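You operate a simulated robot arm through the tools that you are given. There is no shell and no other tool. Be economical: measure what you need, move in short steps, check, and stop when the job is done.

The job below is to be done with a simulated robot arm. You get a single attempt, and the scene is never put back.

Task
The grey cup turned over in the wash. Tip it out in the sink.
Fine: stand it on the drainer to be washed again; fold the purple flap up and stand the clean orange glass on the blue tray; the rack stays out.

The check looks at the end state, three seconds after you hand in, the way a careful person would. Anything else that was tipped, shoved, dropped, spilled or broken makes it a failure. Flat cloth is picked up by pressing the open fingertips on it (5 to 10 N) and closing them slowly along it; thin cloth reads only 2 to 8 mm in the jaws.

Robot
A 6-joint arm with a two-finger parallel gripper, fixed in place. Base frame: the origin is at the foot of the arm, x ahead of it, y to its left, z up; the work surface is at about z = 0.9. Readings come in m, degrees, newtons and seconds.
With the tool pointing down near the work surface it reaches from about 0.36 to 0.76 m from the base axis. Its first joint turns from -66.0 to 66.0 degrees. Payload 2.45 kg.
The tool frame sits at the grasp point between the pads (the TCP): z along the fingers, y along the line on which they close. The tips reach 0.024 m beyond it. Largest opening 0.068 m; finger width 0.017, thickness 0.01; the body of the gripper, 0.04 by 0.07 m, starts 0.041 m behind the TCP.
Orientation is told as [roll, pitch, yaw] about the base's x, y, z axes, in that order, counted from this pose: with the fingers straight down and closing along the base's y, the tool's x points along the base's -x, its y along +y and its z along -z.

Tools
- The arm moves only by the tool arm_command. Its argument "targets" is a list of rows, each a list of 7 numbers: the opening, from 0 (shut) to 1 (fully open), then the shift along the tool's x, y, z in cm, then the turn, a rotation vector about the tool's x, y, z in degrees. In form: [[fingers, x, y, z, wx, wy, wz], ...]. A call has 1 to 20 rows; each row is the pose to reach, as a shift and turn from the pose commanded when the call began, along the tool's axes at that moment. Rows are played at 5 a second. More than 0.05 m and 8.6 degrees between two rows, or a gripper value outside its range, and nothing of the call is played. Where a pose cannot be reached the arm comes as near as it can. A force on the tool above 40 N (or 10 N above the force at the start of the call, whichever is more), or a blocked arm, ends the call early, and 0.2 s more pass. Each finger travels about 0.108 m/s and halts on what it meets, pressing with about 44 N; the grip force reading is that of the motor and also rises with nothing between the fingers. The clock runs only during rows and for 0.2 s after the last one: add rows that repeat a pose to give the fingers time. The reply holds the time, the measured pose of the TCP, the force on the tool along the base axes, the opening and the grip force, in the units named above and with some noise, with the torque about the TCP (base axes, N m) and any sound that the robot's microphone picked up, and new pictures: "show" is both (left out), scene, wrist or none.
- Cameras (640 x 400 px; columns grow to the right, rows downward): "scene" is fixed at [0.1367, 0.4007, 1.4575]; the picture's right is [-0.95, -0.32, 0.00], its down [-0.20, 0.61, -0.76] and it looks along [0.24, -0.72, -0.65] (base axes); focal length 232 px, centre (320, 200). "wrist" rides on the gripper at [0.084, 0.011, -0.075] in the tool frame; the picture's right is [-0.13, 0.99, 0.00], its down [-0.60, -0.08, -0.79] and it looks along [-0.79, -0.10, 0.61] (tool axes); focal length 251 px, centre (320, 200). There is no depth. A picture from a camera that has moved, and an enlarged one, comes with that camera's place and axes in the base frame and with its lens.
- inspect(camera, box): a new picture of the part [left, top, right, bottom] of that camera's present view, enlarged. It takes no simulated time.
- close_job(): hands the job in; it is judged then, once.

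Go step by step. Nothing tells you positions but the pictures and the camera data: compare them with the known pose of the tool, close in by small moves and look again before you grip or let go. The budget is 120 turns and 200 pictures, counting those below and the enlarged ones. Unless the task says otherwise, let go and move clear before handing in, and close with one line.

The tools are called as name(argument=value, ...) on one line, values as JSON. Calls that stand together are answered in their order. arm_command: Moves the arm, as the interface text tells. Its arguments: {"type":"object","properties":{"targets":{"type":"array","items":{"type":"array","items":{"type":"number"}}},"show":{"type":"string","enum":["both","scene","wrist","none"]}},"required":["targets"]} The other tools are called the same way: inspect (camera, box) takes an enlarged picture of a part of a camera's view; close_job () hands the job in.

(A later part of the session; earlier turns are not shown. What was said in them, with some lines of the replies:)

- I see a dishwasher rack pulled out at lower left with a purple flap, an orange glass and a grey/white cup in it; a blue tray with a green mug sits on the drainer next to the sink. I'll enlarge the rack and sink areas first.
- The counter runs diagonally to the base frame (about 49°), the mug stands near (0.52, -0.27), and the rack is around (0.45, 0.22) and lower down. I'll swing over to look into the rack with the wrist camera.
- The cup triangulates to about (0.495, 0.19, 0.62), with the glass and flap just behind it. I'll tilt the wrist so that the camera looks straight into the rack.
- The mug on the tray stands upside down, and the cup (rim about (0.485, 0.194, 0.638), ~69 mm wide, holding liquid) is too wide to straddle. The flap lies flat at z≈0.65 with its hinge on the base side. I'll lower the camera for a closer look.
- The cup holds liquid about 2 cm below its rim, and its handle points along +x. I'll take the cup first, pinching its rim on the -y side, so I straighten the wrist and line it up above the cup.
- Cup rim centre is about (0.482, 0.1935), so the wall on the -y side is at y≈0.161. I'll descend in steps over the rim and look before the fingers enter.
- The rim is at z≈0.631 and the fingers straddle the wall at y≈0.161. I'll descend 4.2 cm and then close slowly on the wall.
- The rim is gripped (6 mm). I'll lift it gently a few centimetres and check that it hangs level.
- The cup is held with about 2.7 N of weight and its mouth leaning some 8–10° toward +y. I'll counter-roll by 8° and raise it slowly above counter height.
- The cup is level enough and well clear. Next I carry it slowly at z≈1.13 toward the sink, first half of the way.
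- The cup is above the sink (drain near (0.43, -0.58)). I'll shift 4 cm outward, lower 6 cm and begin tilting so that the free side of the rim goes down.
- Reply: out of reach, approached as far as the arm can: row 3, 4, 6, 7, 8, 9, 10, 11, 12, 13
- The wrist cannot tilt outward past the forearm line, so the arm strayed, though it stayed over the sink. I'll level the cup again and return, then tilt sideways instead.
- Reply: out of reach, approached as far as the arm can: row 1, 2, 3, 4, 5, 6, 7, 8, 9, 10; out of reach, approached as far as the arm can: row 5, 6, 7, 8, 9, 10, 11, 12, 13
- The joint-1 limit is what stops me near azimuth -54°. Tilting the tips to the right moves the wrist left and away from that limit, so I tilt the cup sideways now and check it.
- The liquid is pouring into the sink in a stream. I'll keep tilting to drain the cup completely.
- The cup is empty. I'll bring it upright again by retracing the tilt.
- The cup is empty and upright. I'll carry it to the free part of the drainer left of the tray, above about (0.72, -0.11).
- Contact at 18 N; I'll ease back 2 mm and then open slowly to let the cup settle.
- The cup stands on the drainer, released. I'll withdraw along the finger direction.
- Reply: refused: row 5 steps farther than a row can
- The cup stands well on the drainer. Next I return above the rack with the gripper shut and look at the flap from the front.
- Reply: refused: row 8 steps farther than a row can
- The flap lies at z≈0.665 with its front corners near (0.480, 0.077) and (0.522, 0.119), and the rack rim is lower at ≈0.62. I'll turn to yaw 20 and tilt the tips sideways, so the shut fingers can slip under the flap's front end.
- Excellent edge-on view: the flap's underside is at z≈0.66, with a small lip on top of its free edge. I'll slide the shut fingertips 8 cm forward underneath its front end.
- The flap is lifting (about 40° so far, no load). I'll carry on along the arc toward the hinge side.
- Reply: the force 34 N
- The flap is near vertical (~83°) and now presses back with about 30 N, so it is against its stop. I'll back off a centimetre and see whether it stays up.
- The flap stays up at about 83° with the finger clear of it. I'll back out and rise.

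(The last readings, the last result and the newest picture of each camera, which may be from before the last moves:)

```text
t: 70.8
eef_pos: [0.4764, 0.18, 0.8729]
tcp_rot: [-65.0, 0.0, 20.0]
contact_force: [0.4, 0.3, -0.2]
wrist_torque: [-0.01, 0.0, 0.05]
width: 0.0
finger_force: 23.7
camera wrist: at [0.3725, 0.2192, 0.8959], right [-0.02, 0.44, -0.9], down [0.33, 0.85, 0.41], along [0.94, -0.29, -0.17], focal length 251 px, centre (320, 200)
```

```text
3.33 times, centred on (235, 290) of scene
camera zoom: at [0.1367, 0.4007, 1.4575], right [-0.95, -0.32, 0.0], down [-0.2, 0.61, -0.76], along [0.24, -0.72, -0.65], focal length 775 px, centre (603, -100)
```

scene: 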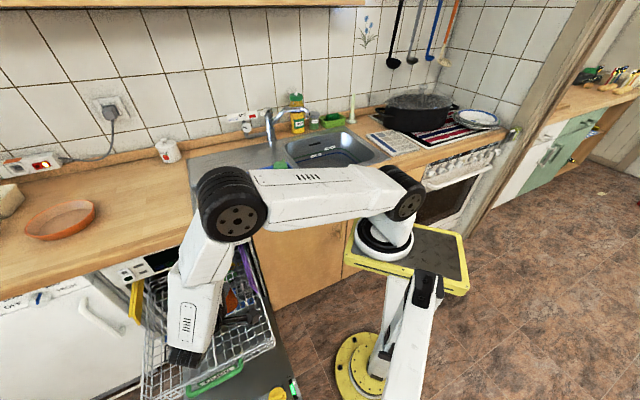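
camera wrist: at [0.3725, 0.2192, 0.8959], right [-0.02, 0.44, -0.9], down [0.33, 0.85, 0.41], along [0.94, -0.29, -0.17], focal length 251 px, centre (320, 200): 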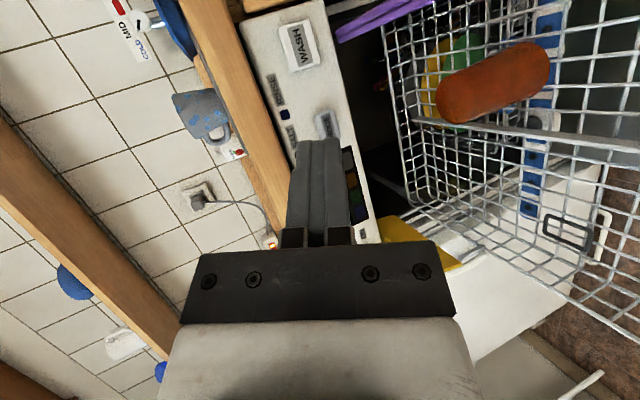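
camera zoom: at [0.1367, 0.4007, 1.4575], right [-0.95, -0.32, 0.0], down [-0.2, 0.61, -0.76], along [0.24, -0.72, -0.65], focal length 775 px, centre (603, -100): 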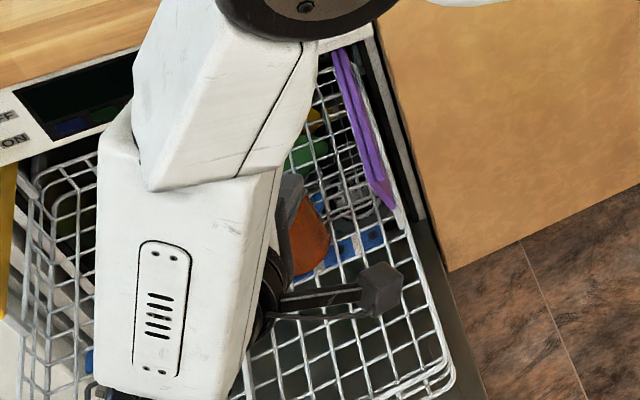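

The flap is up. I'll straighten the tool and turn to yaw -45 to look at the glass with open fingers.

arm_command(targets=[[0, 0, 0, 0, -8, 0, 0], [0, 0, 0, 0, -16, 0, 0], [0, 0, 0, 0, -24, 0, 0], [0, 0, 0, 0, -32, 0, 0], [0, 0, 0, 0, -40, 0, 0], [0.3, 0, 0, 0, -48, 0, 0], [0.6, 0, 0, 0, -56, 0, 0], [1, 0, 0, 0, -64, 0, 0], [1, 0, 0, 0, -65, 0, 0]], show="none")

arm_command(targets=[[1, -0.4, 0.4, 0.3, 0, 0, 8], [1, -0.8, 0.8, 0.6, 0, 0, 16], [1, -1.2, 1.2, 0.9, 0, 0, 24], [1, -1.6, 1.6, 1.2, 0, 0, 32], [1, -2, 2, 1.5, 0, 0, 40], [1, -2.4, 2.2, 1.8, 0, 0, 48], [1, -2.7, 2.4, 2, 0, 0, 56], [1, -2.7, 2.5, 2, 0, 0, 64], [1, -2.7, 2.5, 2, 0, 0, 65], [1, -2.7, 2.5, 2, 0, 0, 65]])

```text
t: 72.8
eef_pos: [0.4743, 0.1794, 0.8736]
tcp_rot: [0.1, 0.0, 20.2]
contact_force: [-0.4, -0.8, 0.8]
wrist_torque: [-0.01, 0.06, 0.01]
width: 0.0677
finger_force: 0.1
```

```text
t: 75.0
eef_pos: [0.4908, 0.2121, 0.8532]
tcp_rot: [-0.1, 0.0, -45.0]
contact_force: [0.1, -0.9, -0.1]
wrist_torque: [0.01, -0.02, 0.0]
width: 0.0682
finger_force: 0.1
camera wrist: at [0.4388, 0.2782, 0.9285], right [0.79, 0.61, 0.0], down [0.37, -0.48, 0.79], along [0.48, -0.63, -0.61], focal length 251 px, centre (320, 200)
```

scene: 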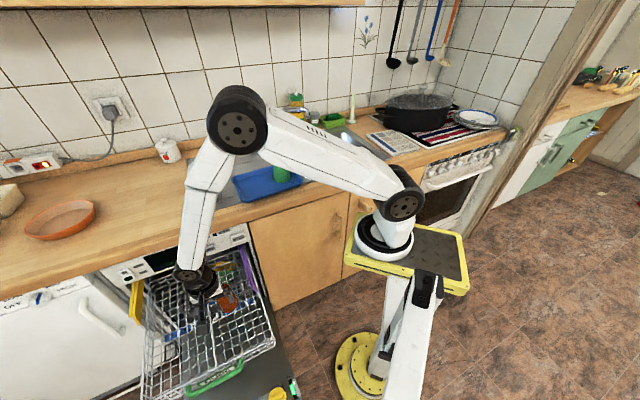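
wrist: 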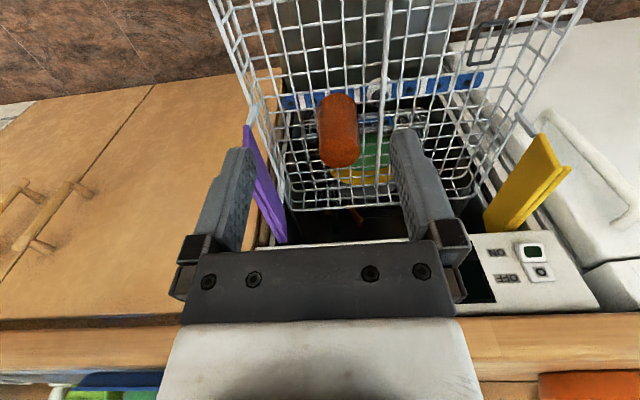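

inspect(camera="wrist", box=[230, 60, 430, 260])

inspect(camera="scene", box=[200, 235, 270, 325])

```text
2.00 times, centred on (330, 160) of wrist
camera zoom: at [0.4388, 0.2782, 0.9285], right [0.79, 0.61, 0.0], down [0.37, -0.48, 0.79], along [0.48, -0.63, -0.61], focal length 503 px, centre (300, 280)
```

zoom: 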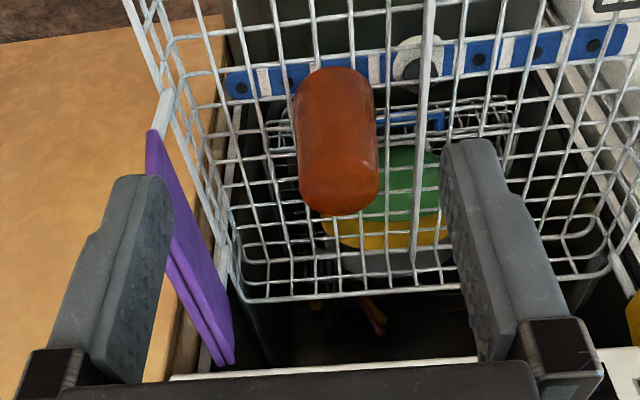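

```text
4.44 times, centred on (235, 280) of scene
camera zoom: at [0.1367, 0.4007, 1.4575], right [-0.95, -0.32, 0.0], down [-0.2, 0.61, -0.76], along [0.24, -0.72, -0.65], focal length 1034 px, centre (698, -156)
```

zoom: 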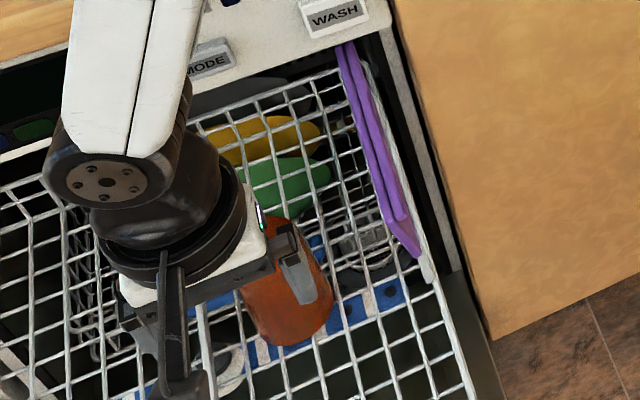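

The glass axis is at about (0.610, 0.101), its closed end up at z≈0.658 and ~55 mm wide. I'll line up with the tool leaning 15° away from the counter, 20 cm back along the finger line.

arm_command(targets=[[1, -3, 0.1, 0.5, 0, -4, 0], [1, -6, 0.3, 1, 0, -8, 0], [1, -9, 0.4, 1.5, 0, -12, 0], [1, -11.1, 0.5, 2, 0, -15, 0], [1, -11.1, 0.5, 2, 0, -15, 0]])

inspect(camera="wrist", box=[210, 0, 450, 200])

```text
t: 76.2
eef_pos: [0.5718, 0.1364, 0.8332]
tcp_rot: [0.0, -15.1, -45.0]
contact_force: [-0.9, 0.4, 0.3]
wrist_torque: [-0.01, 0.01, -0.02]
width: 0.068
finger_force: 0.1
camera wrist: at [0.5077, 0.2145, 0.8847], right [0.79, 0.61, 0.03], down [0.21, -0.32, 0.92], along [0.58, -0.72, -0.38], focal length 251 px, centre (320, 200)
```

scene: 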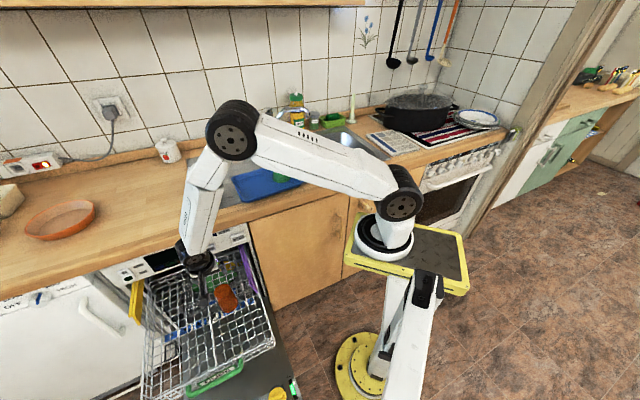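
wrist: 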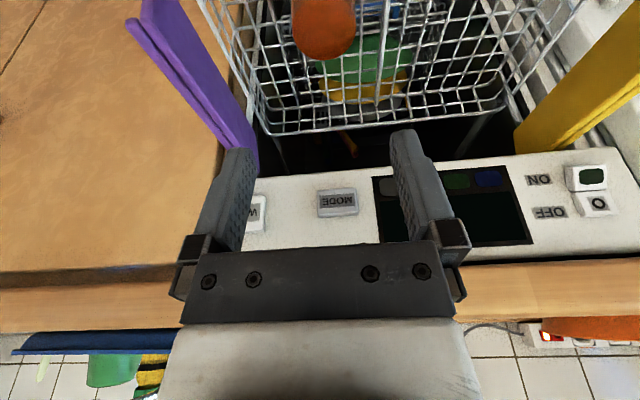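

```text
2.00 times, centred on (330, 100) of wrist
camera zoom: at [0.5077, 0.2145, 0.8847], right [0.79, 0.61, 0.03], down [0.21, -0.32, 0.92], along [0.58, -0.72, -0.38], focal length 503 px, centre (300, 400)
```

zoom: 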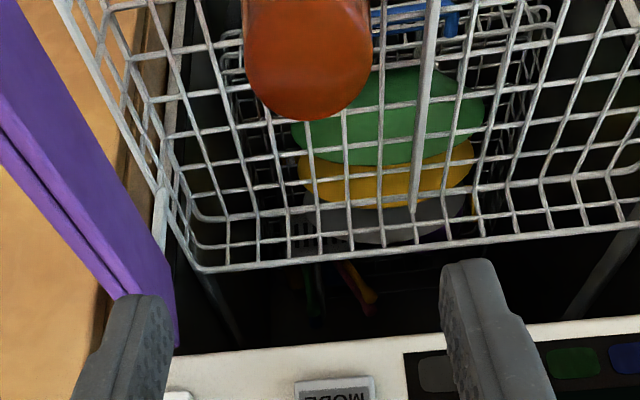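

arm_command(targets=[[1, 0, 0.1, 4, 0, 0, 0], [1, 0, 0.27, 8, 0, 0, 0], [1, 0, 0.27, 12, 0, 0, 0], [1, 0, 0.27, 14.5, 0, 0, 0], [1, 0, 0.27, 14.5, 0, 0, 0]])

inspect(camera="wrist", box=[180, 0, 460, 250])

inspect(camera="scene", box=[170, 215, 280, 325])

```text
t: 77.4
eef_pos: [0.5998, 0.1143, 0.6916]
tcp_rot: [0.0, -15.0, -45.1]
contact_force: [0.5, -0.4, 0.2]
wrist_torque: [0.01, -0.02, 0.01]
width: 0.068
finger_force: 0.0
camera wrist: at [0.5357, 0.1922, 0.7436], right [0.79, 0.61, 0.03], down [0.21, -0.32, 0.92], along [0.58, -0.72, -0.39], focal length 251 px, centre (320, 200)
```

scene: 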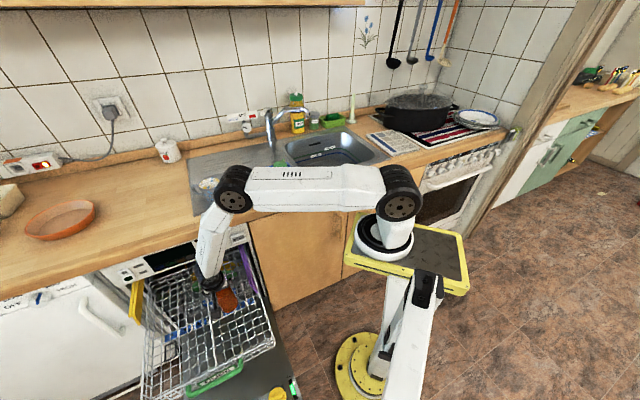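
wrist: 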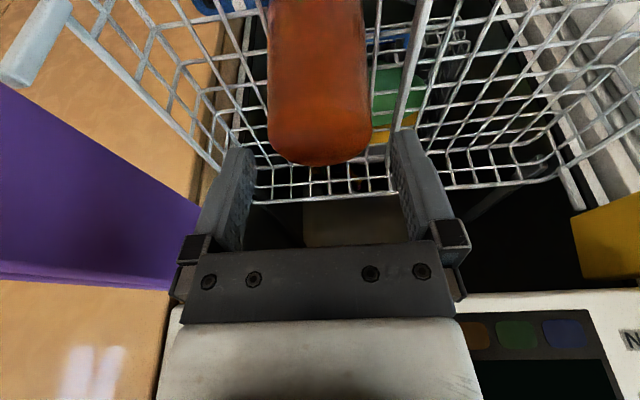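

```text
1.60 times, centred on (320, 125) of wrist
camera zoom: at [0.5357, 0.1922, 0.7436], right [0.79, 0.61, 0.03], down [0.21, -0.32, 0.92], along [0.58, -0.72, -0.39], focal length 402 px, centre (320, 320)
```

zoom: 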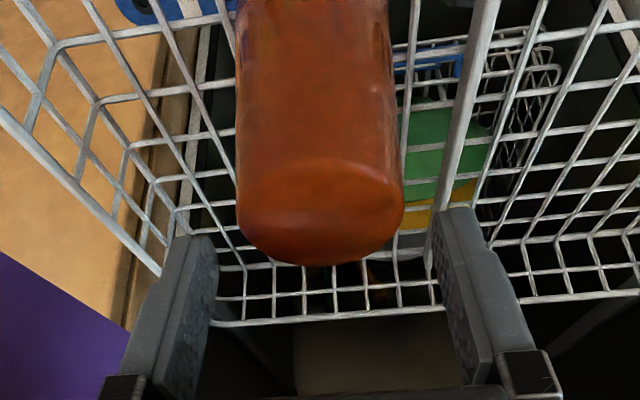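

```text
3.64 times, centred on (225, 270) of scene
camera zoom: at [0.1367, 0.4007, 1.4575], right [-0.95, -0.32, 0.0], down [-0.2, 0.61, -0.76], along [0.24, -0.72, -0.65], focal length 846 px, centre (666, -54)
```

zoom: 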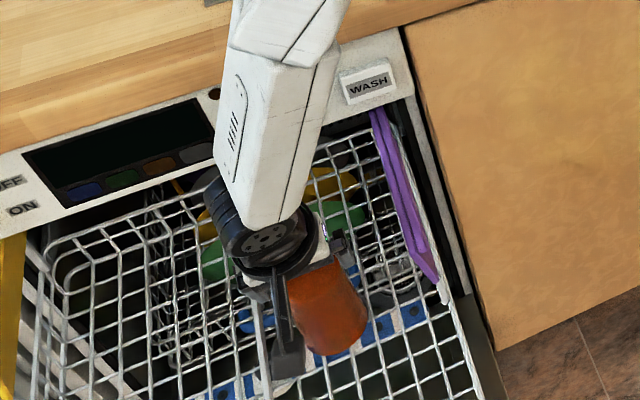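

The glass is centred between the fingers. I'll advance the last 5.3 cm and close slowly.

arm_command(targets=[[1, 0, 0, 1.8, 0, 0, 0], [1, 0, 0, 3.6, 0, 0, 0], [1, 0, 0, 5.3, 0, 0, 0], [1, 0, 0, 5.3, 0, 0, 0]])

inspect(camera="wrist", box=[180, 0, 460, 250])

```text
t: 78.4
eef_pos: [0.6083, 0.1029, 0.6396]
tcp_rot: [0.0, -14.8, -45.0]
contact_force: [-0.5, -0.1, -0.2]
wrist_torque: [0.03, -0.01, -0.01]
width: 0.0681
finger_force: 0.0
camera wrist: at [0.5449, 0.1823, 0.6907], right [0.79, 0.61, 0.03], down [0.21, -0.32, 0.92], along [0.58, -0.72, -0.39], focal length 251 px, centre (320, 200)
```

scene: 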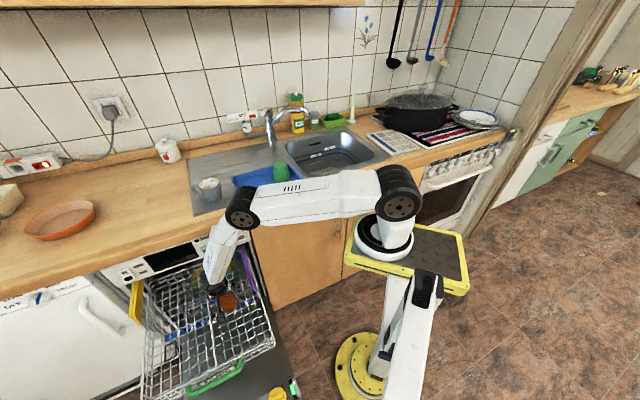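
wrist: 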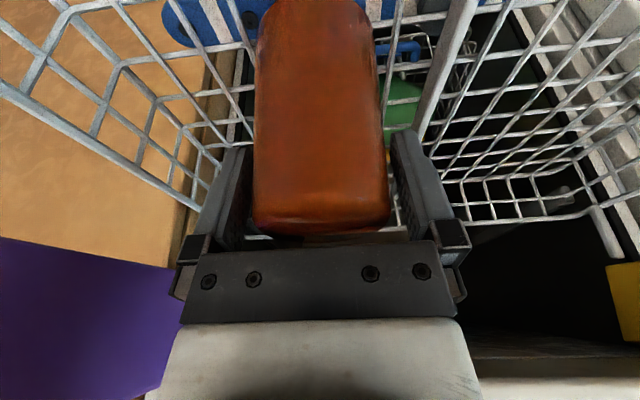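

```text
1.60 times, centred on (320, 125) of wrist
camera zoom: at [0.5449, 0.1823, 0.6907], right [0.79, 0.61, 0.03], down [0.21, -0.32, 0.92], along [0.58, -0.72, -0.39], focal length 402 px, centre (320, 320)
```

zoom: 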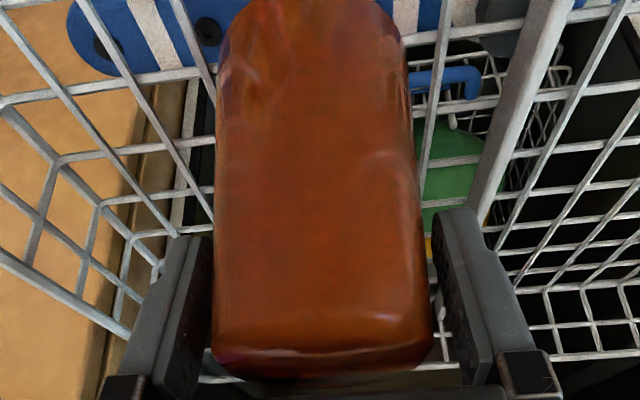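

arm_command(targets=[[0.93, 0, 0, 0, 0, 0, 0], [0.88, 0, 0, 0, 0, 0, 0], [0.83, 0, 0, 0, 0, 0, 0], [0.79, 0, 0, 0, 0, 0, 0], [0.75, 0, 0, 0, 0, 0, 0], [0.7, 0, 0, 0, 0, 0, 0], [0.6, 0, 0, 0, 0, 0, 0], [0.6, 0, 0, 0, 0, 0, 0]], show="wrist")

```text
t: 80.2
eef_pos: [0.6081, 0.1053, 0.6393]
tcp_rot: [0.0, -15.0, -45.1]
contact_force: [-0.7, 1.6, 0.0]
wrist_torque: [-0.01, 0.0, -0.03]
width: 0.061
finger_force: 44.0
camera wrist: at [0.5448, 0.1824, 0.6908], right [0.79, 0.61, 0.03], down [0.21, -0.32, 0.92], along [0.58, -0.72, -0.39], focal length 251 px, centre (320, 200)
```

wrist: 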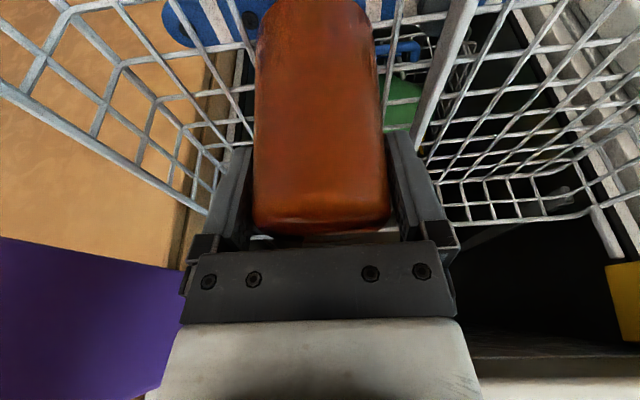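

The glass is gripped at 61 mm. I'll lift it along the tool axis, away from the counter front.

arm_command(targets=[[0.6, 0, 0, -1, 0, 0, 0], [0.6, 0, 0, -2.5, 0, 0, 0], [0.6, 0, 0, -4.5, 0, 0, 0], [0.6, 0, 0, -7, 0, 0, 0], [0.6, 0, 0, -10, 0, 0, 0], [0.6, 0, 0, -13, 0, 0, 0], [0.6, 0, 0, -13, 0, 0, 0]])

inspect(camera="scene", box=[170, 215, 280, 325])

```text
t: 81.8
eef_pos: [0.5884, 0.1266, 0.7659]
tcp_rot: [-0.1, -14.9, -45.0]
contact_force: [-1.2, -1.0, -2.5]
wrist_torque: [0.02, 0.01, 0.0]
width: 0.0613
finger_force: 43.6
camera wrist: at [0.5239, 0.2049, 0.8179], right [0.79, 0.61, 0.03], down [0.21, -0.32, 0.92], along [0.58, -0.72, -0.39], focal length 251 px, centre (320, 200)
```

scene: 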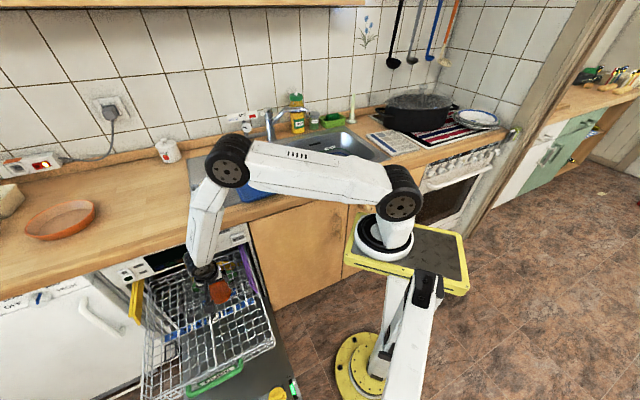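
wrist: 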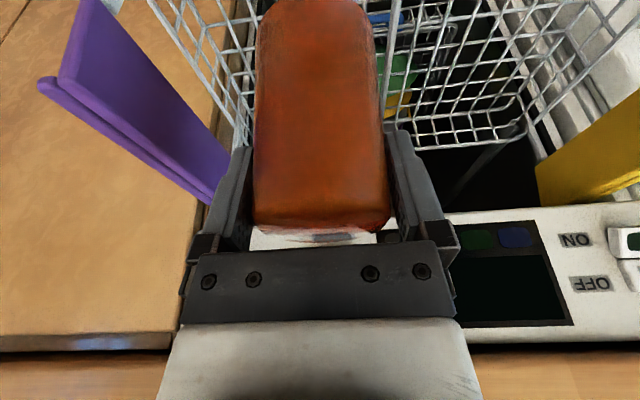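

```text
3.64 times, centred on (225, 270) of scene
camera zoom: at [0.1368, 0.4007, 1.4575], right [-0.95, -0.32, 0.0], down [-0.2, 0.61, -0.76], along [0.24, -0.72, -0.65], focal length 846 px, centre (666, -54)
```

zoom: 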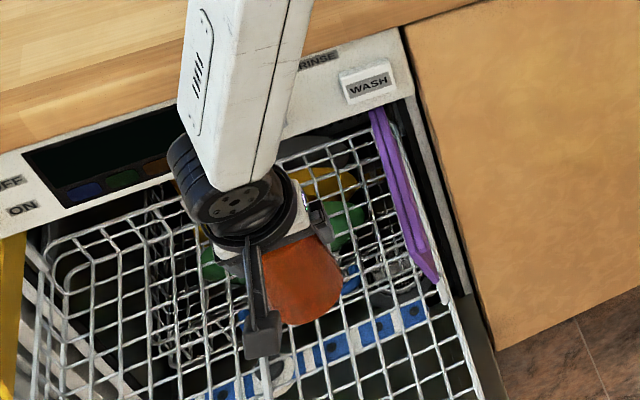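

The glass hangs vertically and the grip is firm. I'll raise it above the counter, then carry it over the tray.

arm_command(targets=[[0.6, -0.8, 0, -3, 0, 0, 0], [0.6, -1.9, 0, -7, 0, 0, 0], [0.6, -3.1, 0, -11.5, 0, 0, 0], [0.6, -4.3, 0, -16, 0, 0, 0], [0.6, -5.5, 0, -20.5, 0, 0, 0], [0.6, -6.7, 0, -25, 0, 0, 0], [0.6, -7.9, 0, -29.5, 0, 0, 0], [0.6, -9.07, 0, -33.8, 0, 0, 0], [0.6, -9.07, 0, -33.8, 0, 0, 0]], show="scene")

```text
t: 83.8
eef_pos: [0.5896, 0.1299, 1.1158]
tcp_rot: [0.0, -14.9, -45.0]
contact_force: [0.7, -0.6, -2.2]
wrist_torque: [-0.02, 0.03, 0.0]
width: 0.0612
finger_force: 44.5
```

scene: 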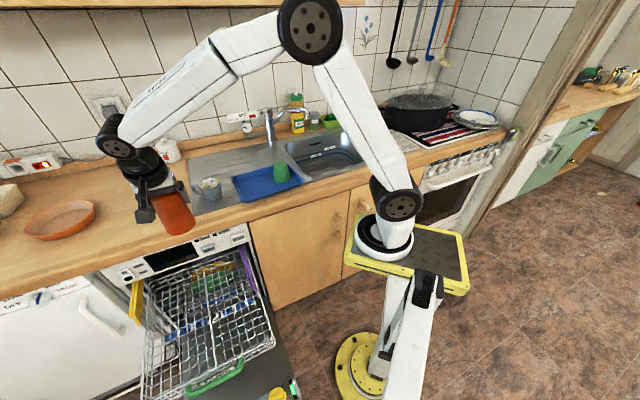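

arm_command(targets=[[0.6, -1.3, -1.1, 0.35, 0, 0, 0], [0.6, -3.9, -3.2, 1.05, 0, 0, 0], [0.6, -6.6, -5.4, 1.77, 0, 0, 0], [0.6, -9.2, -7.6, 2.5, 0, 0, 0], [0.6, -11.9, -9.8, 3.2, 0, 0, 0], [0.6, -14.5, -12, 3.9, 0, 0, 0], [0.6, -17.2, -14.2, 4.6, 0, 0, 0], [0.6, -19.8, -16.4, 5.3, 0, 0, 0], [0.6, -22.5, -18.6, 6.0, 0, 0, 0], [0.6, -25, -20.7, 6.7, 0, 0, 0], [0.6, -26.43, -21.85, 7.1, 0, 0, 0], [0.6, -26.43, -21.85, 7.1, 0, 0, 0]])

inspect(camera="scene", box=[180, 100, 320, 230])

```text
t: 86.4
eef_pos: [0.6295, -0.2243, 1.119]
tcp_rot: [0.0, -15.0, -44.9]
contact_force: [-0.5, 0.2, -1.2]
wrist_torque: [-0.01, -0.04, -0.03]
width: 0.0611
finger_force: 43.9
camera wrist: at [0.5654, -0.1456, 1.1701], right [0.79, 0.61, 0.03], down [0.21, -0.32, 0.92], along [0.58, -0.72, -0.39], focal length 251 px, centre (320, 200)
```

scene: 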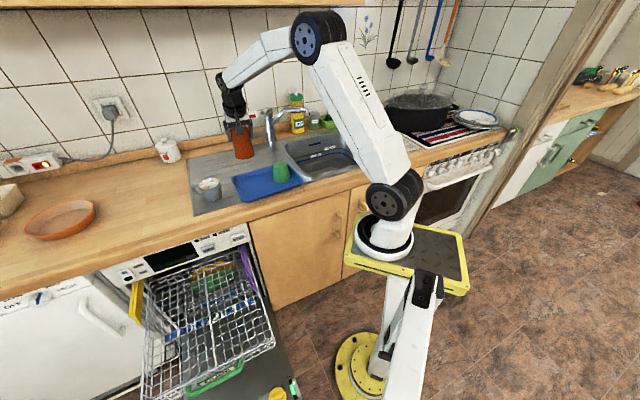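
wrist: 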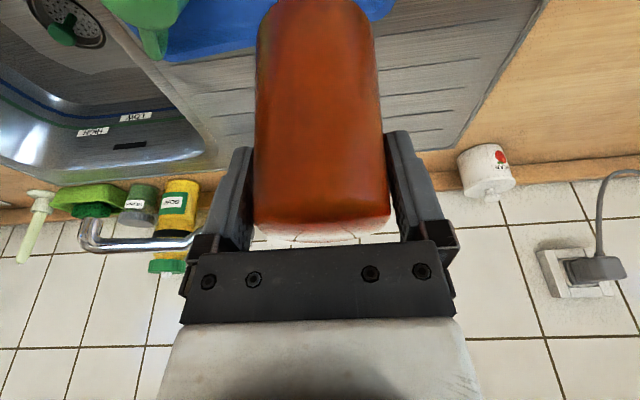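

```text
3.08 times, centred on (250, 165) of scene
camera zoom: at [0.1368, 0.4007, 1.4575], right [-0.95, -0.32, 0.0], down [-0.2, 0.61, -0.76], along [0.24, -0.72, -0.65], focal length 716 px, centre (535, 308)
```

zoom: 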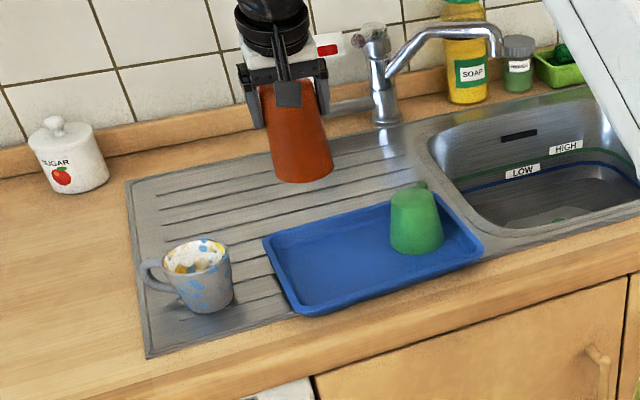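

The tray spans n≈0.50–0.665, d≈0.105–0.35 with the mug at d≈0.17, so the free half centres at d≈0.28, n≈0.58. I'll shift 2.5 cm back and descend to just above it.

arm_command(targets=[[0.6, 1.2, 0, -0.3, 0, 0, 0], [0.6, 2.4, 0, -0.65, 0, 0, 0], [0.6, 3.2, 0, 2.2, 0, 0, 0], [0.6, 4.1, 0, 5.6, 0, 0, 0], [0.6, 4.9, 0, 8.6, 0, 0, 0], [0.6, 4.9, 0, 8.6, 0, 0, 0]])

inspect(camera="scene", box=[180, 100, 320, 230])

inspect(camera="wrist", box=[100, 0, 540, 260])

```text
t: 87.8
eef_pos: [0.6078, -0.2039, 1.0178]
tcp_rot: [0.0, -15.0, -45.0]
contact_force: [0.3, -0.4, -2.2]
wrist_torque: [-0.01, 0.0, -0.01]
width: 0.0613
finger_force: 44.0
camera wrist: at [0.5443, -0.1253, 1.0704], right [0.79, 0.61, 0.03], down [0.21, -0.32, 0.92], along [0.58, -0.72, -0.39], focal length 251 px, centre (320, 200)
```

scene: 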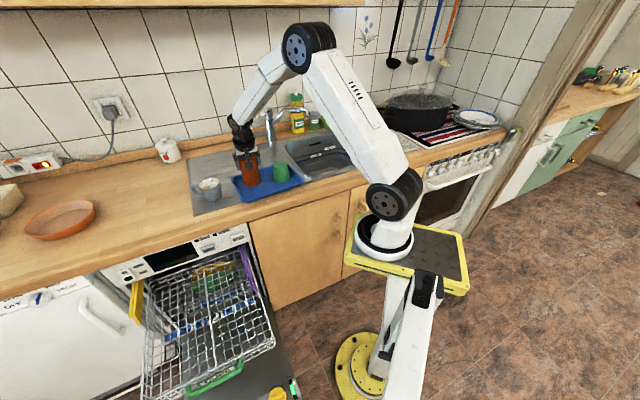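
wrist: 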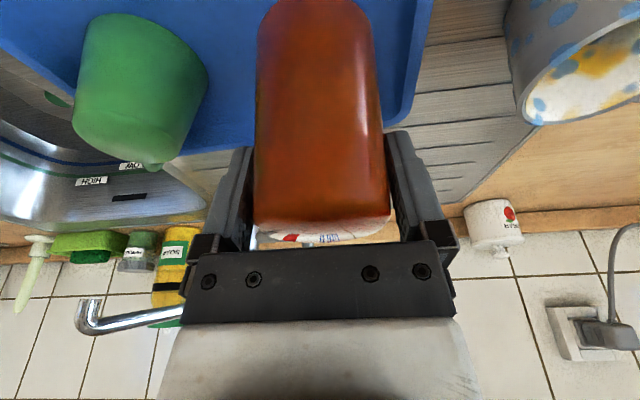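

```text
3.08 times, centred on (250, 165) of scene
camera zoom: at [0.1368, 0.4007, 1.4575], right [-0.95, -0.32, 0.0], down [-0.2, 0.61, -0.76], along [0.24, -0.72, -0.65], focal length 716 px, centre (535, 308)
```

zoom: 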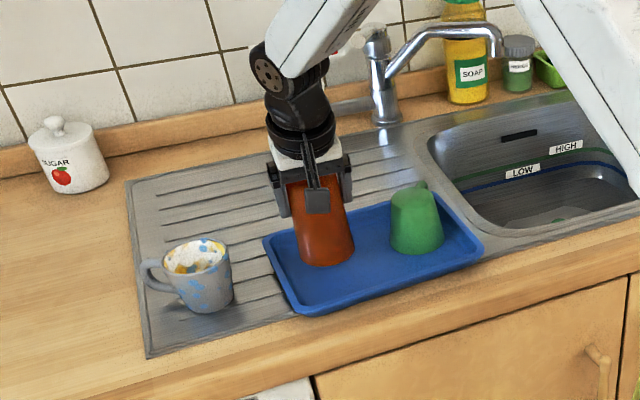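

```text
1.45 times, centred on (320, 130) of wrist
camera zoom: at [0.5443, -0.1253, 1.0704], right [0.79, 0.61, 0.03], down [0.21, -0.32, 0.92], along [0.58, -0.72, -0.39], focal length 366 px, centre (320, 302)
```

zoom: 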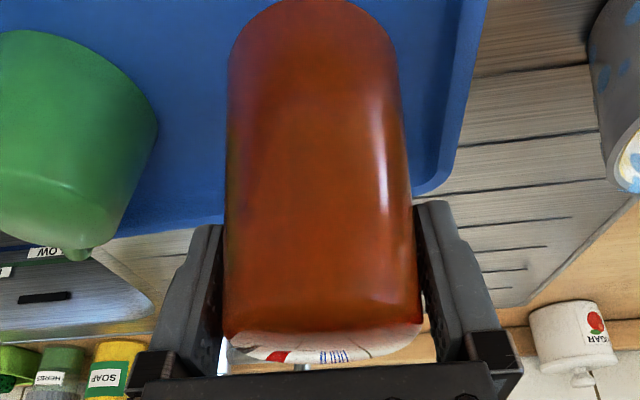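

arm_command(targets=[[0.6, 0.26, 0, 0.97, 0, 0, 0], [0.6, 0.52, 0, 1.93, 0, 0, 0], [0.6, 0.58, 0, 2.17, 0, 0, 0], [0.6, 0.65, 0, 2.4, 0, 0, 0], [0.6, 0.65, 0, 2.4, 0, 0, 0]], show="none")

```text
t: 89.0
eef_pos: [0.6096, -0.2047, 0.9966]
tcp_rot: [0.1, -14.9, -45.0]
contact_force: [-0.6, -0.4, -2.1]
wrist_torque: [0.0, 0.01, 0.0]
width: 0.0612
finger_force: 44.0
```

arm_command(targets=[[0.6, 0.06, 0, 0.24, 0, 0, 0], [0.6, 0.13, 0, 0.48, 0, 0, 0], [0.6, 0.13, 0, 0.48, 0, 0, 0]], show="none")

```text
t: 89.8
eef_pos: [0.6102, -0.2045, 0.9912]
tcp_rot: [-0.1, -14.9, -44.9]
contact_force: [-0.3, 0.8, -1.9]
wrist_torque: [-0.03, 0.01, 0.0]
width: 0.0615
finger_force: 43.9
```

arm_command(targets=[[0.6, 0.06, 0, 0.24, 0, 0, 0], [0.6, 0.13, 0, 0.48, 0, 0, 0], [0.6, 0.13, 0, 0.48, 0, 0, 0]], show="scene")

inspect(camera="scene", box=[200, 120, 320, 220])

```text
t: 90.6
eef_pos: [0.6103, -0.2044, 0.988]
tcp_rot: [0.2, -15.4, -45.0]
contact_force: [-4.9, 0.9, 30.3]
wrist_torque: [-0.09, 0.09, -0.02]
width: 0.0613
finger_force: 44.0
```

scene: 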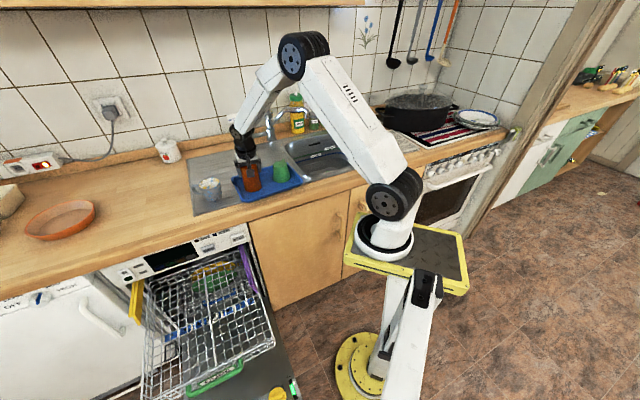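

```text
4.00 times, centred on (260, 170) of scene
camera zoom: at [0.136, 0.401, 1.4575], right [-0.95, -0.32, 0.0], down [-0.2, 0.61, -0.76], along [0.24, -0.72, -0.65], focal length 930 px, centre (560, 320)
```

zoom: 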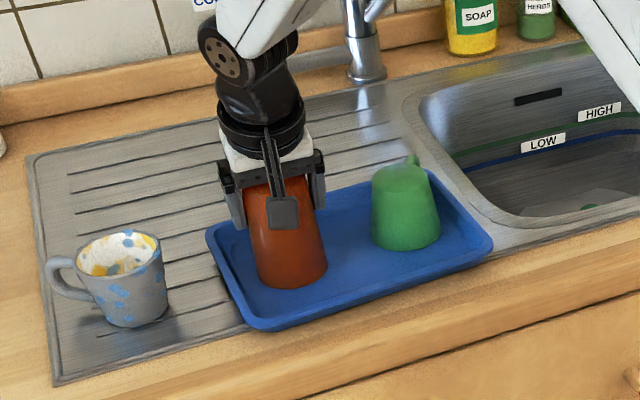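

Contact at 30 N; I'll ease up 3.5 mm, then open.

arm_command(targets=[[0.6, -0.09, 0, -0.34, 0, 0, 0], [0.6, -0.09, 0, -0.34, 0, 0, 0], [0.85, -0.09, 0, -0.34, 0, 0, 0], [0.92, -0.09, 0, -0.34, 0, 0, 0], [0.96, -0.09, 0, -0.34, 0, 0, 0], [1, -0.09, 0, -0.34, 0, 0, 0], [1, -0.09, 0, -0.34, 0, 0, 0]])

```text
t: 92.2
eef_pos: [0.6102, -0.2035, 0.991]
tcp_rot: [0.0, -14.8, -45.0]
contact_force: [0.4, 0.3, 0.1]
wrist_torque: [0.05, 0.0, 0.0]
width: 0.0683
finger_force: 0.1
camera wrist: at [0.5454, -0.1255, 1.0415], right [0.79, 0.61, 0.03], down [0.21, -0.32, 0.92], along [0.58, -0.72, -0.39], focal length 251 px, centre (320, 200)
```

scene: 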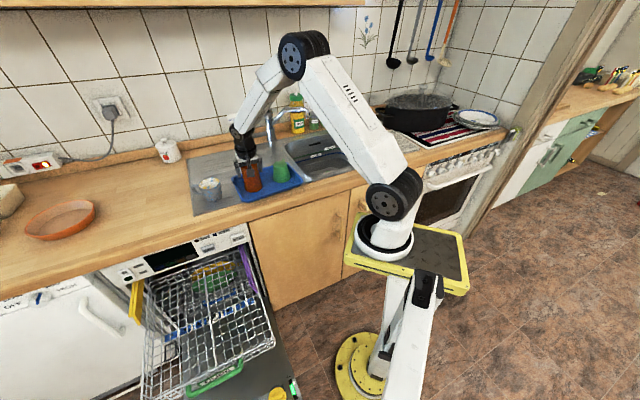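
wrist: 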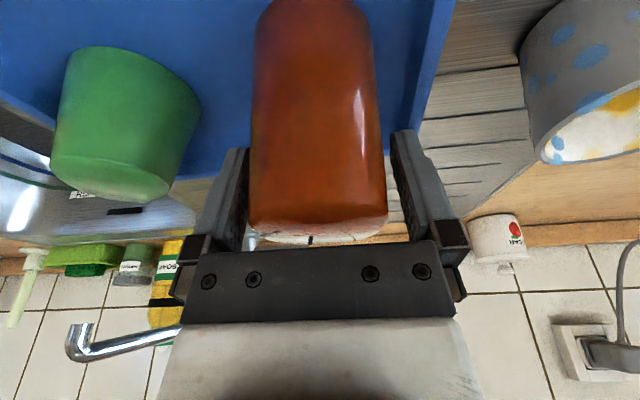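

arm_command(targets=[[1, 0, -0.12, 0, 0, 0, 0], [1, 0, -0.12, -1.5, 0, 0, 0], [1, 0, -0.12, -3.5, 0, 0, 0], [1, 0, -0.12, -6.5, 0, 0, 0], [1, 0, -0.12, -10, 0, 0, 0], [1, 0, -0.12, -14, 0, 0, 0], [1, 2, -0.12, -18, 0, 0, 0], [1, 2, -0.12, -18, 0, 0, 0]])

inspect(camera="scene", box=[180, 120, 320, 230])

inspect(camera="scene", box=[120, 220, 290, 390])

```text
t: 94.0
eef_pos: [0.5618, -0.1563, 1.1605]
tcp_rot: [0.0, -14.8, -45.0]
contact_force: [-0.4, -0.1, 0.4]
wrist_torque: [-0.01, -0.02, 0.0]
width: 0.0677
finger_force: 0.1
camera wrist: at [0.4979, -0.0778, 1.2129], right [0.79, 0.61, 0.03], down [0.21, -0.32, 0.92], along [0.58, -0.72, -0.39], focal length 251 px, centre (320, 200)
```

scene: 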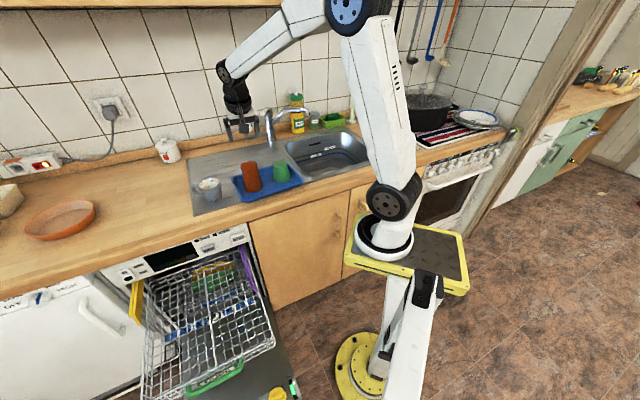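
wrist: 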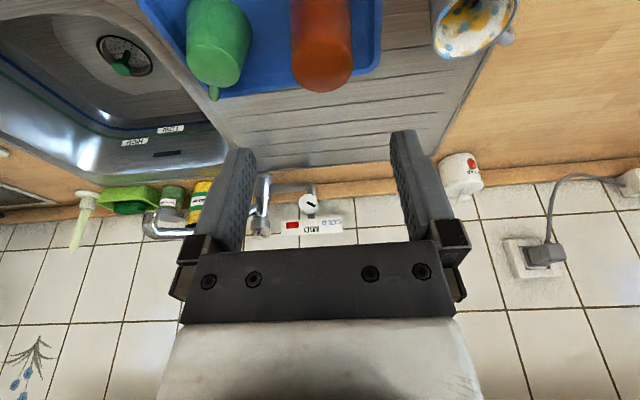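

```text
3.64 times, centred on (250, 175) of scene
camera zoom: at [0.1367, 0.4007, 1.4575], right [-0.95, -0.32, 0.0], down [-0.2, 0.61, -0.76], along [0.24, -0.72, -0.65], focal length 846 px, centre (574, 291)
```

zoom: 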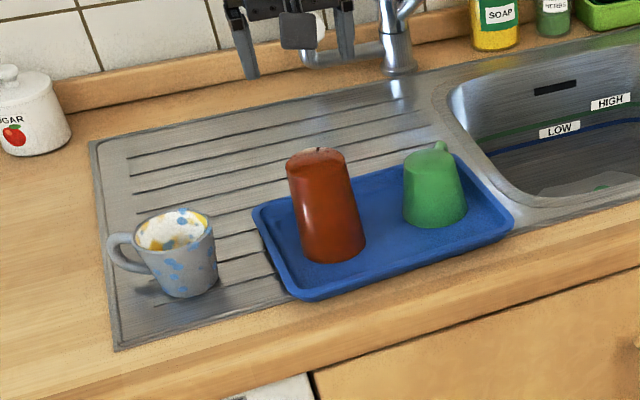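

```text
2.35 times, centred on (205, 305) of scene
camera zoom: at [0.1367, 0.4007, 1.4575], right [-0.95, -0.32, 0.0], down [-0.2, 0.61, -0.76], along [0.24, -0.72, -0.65], focal length 547 px, centre (591, -47)
```

zoom: 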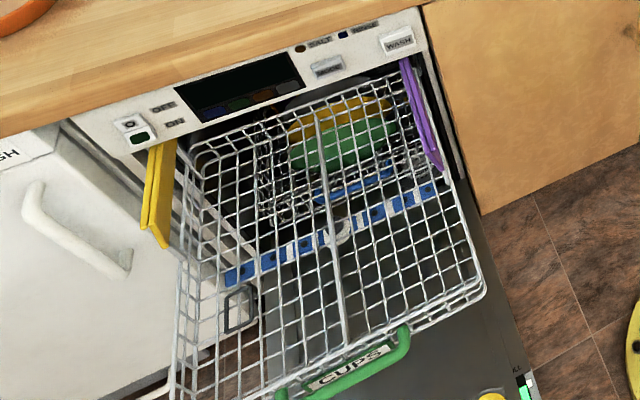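

inspect(camera="scene", box=[235, 150, 305, 205])

inspect(camera="wrist", box=[170, 0, 540, 130])

inspect(camera="scene", box=[180, 310, 300, 400])

```text
7.27 times, centred on (270, 178) of scene
camera zoom: at [0.1367, 0.4007, 1.4575], right [-0.95, -0.32, 0.0], down [-0.2, 0.61, -0.76], along [0.24, -0.72, -0.65], focal length 1691 px, centre (684, 364)
```

zoom: 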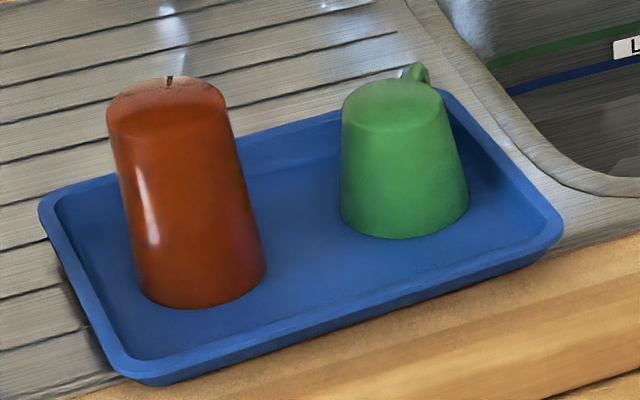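

```text
1.73 times, centred on (355, 65) of wrist
camera zoom: at [0.4979, -0.0778, 1.2129], right [0.79, 0.61, 0.03], down [0.21, -0.32, 0.92], along [0.58, -0.72, -0.39], focal length 435 px, centre (260, 434)
```

zoom: 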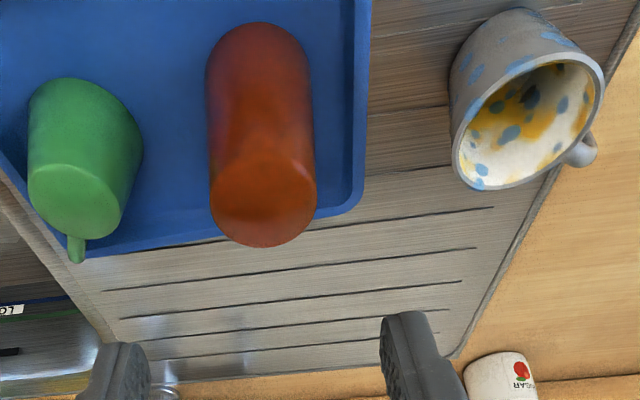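

```text
4.44 times, centred on (240, 355) of scene
camera zoom: at [0.1367, 0.4007, 1.4575], right [-0.95, -0.32, 0.0], down [-0.2, 0.61, -0.76], along [0.24, -0.72, -0.65], focal length 1034 px, centre (676, -489)
```

zoom: 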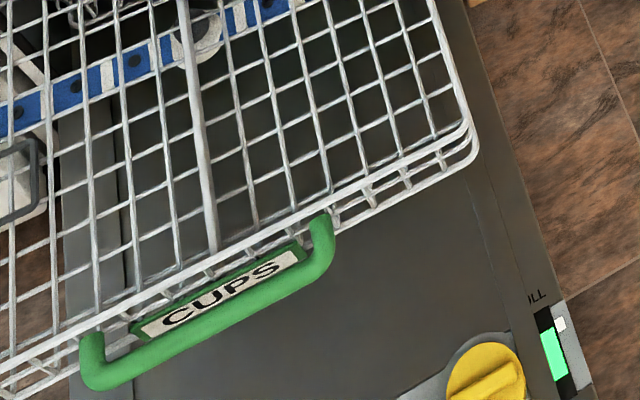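

The grey cup is emptied and stands on the drainer. The purple flap is folded up, the orange glass stands on the tray beside the mug, and the rack is still out. The gripper is clear, so I hand in.

close_job()

```text
The job is handed in.
```

The job is handed in: the grey cup was emptied in the sink and stands on the drainer, the purple flap is folded up, the clean orange glass stands mouth-down on the blue tray like the mug beside it, and the rack is still out.
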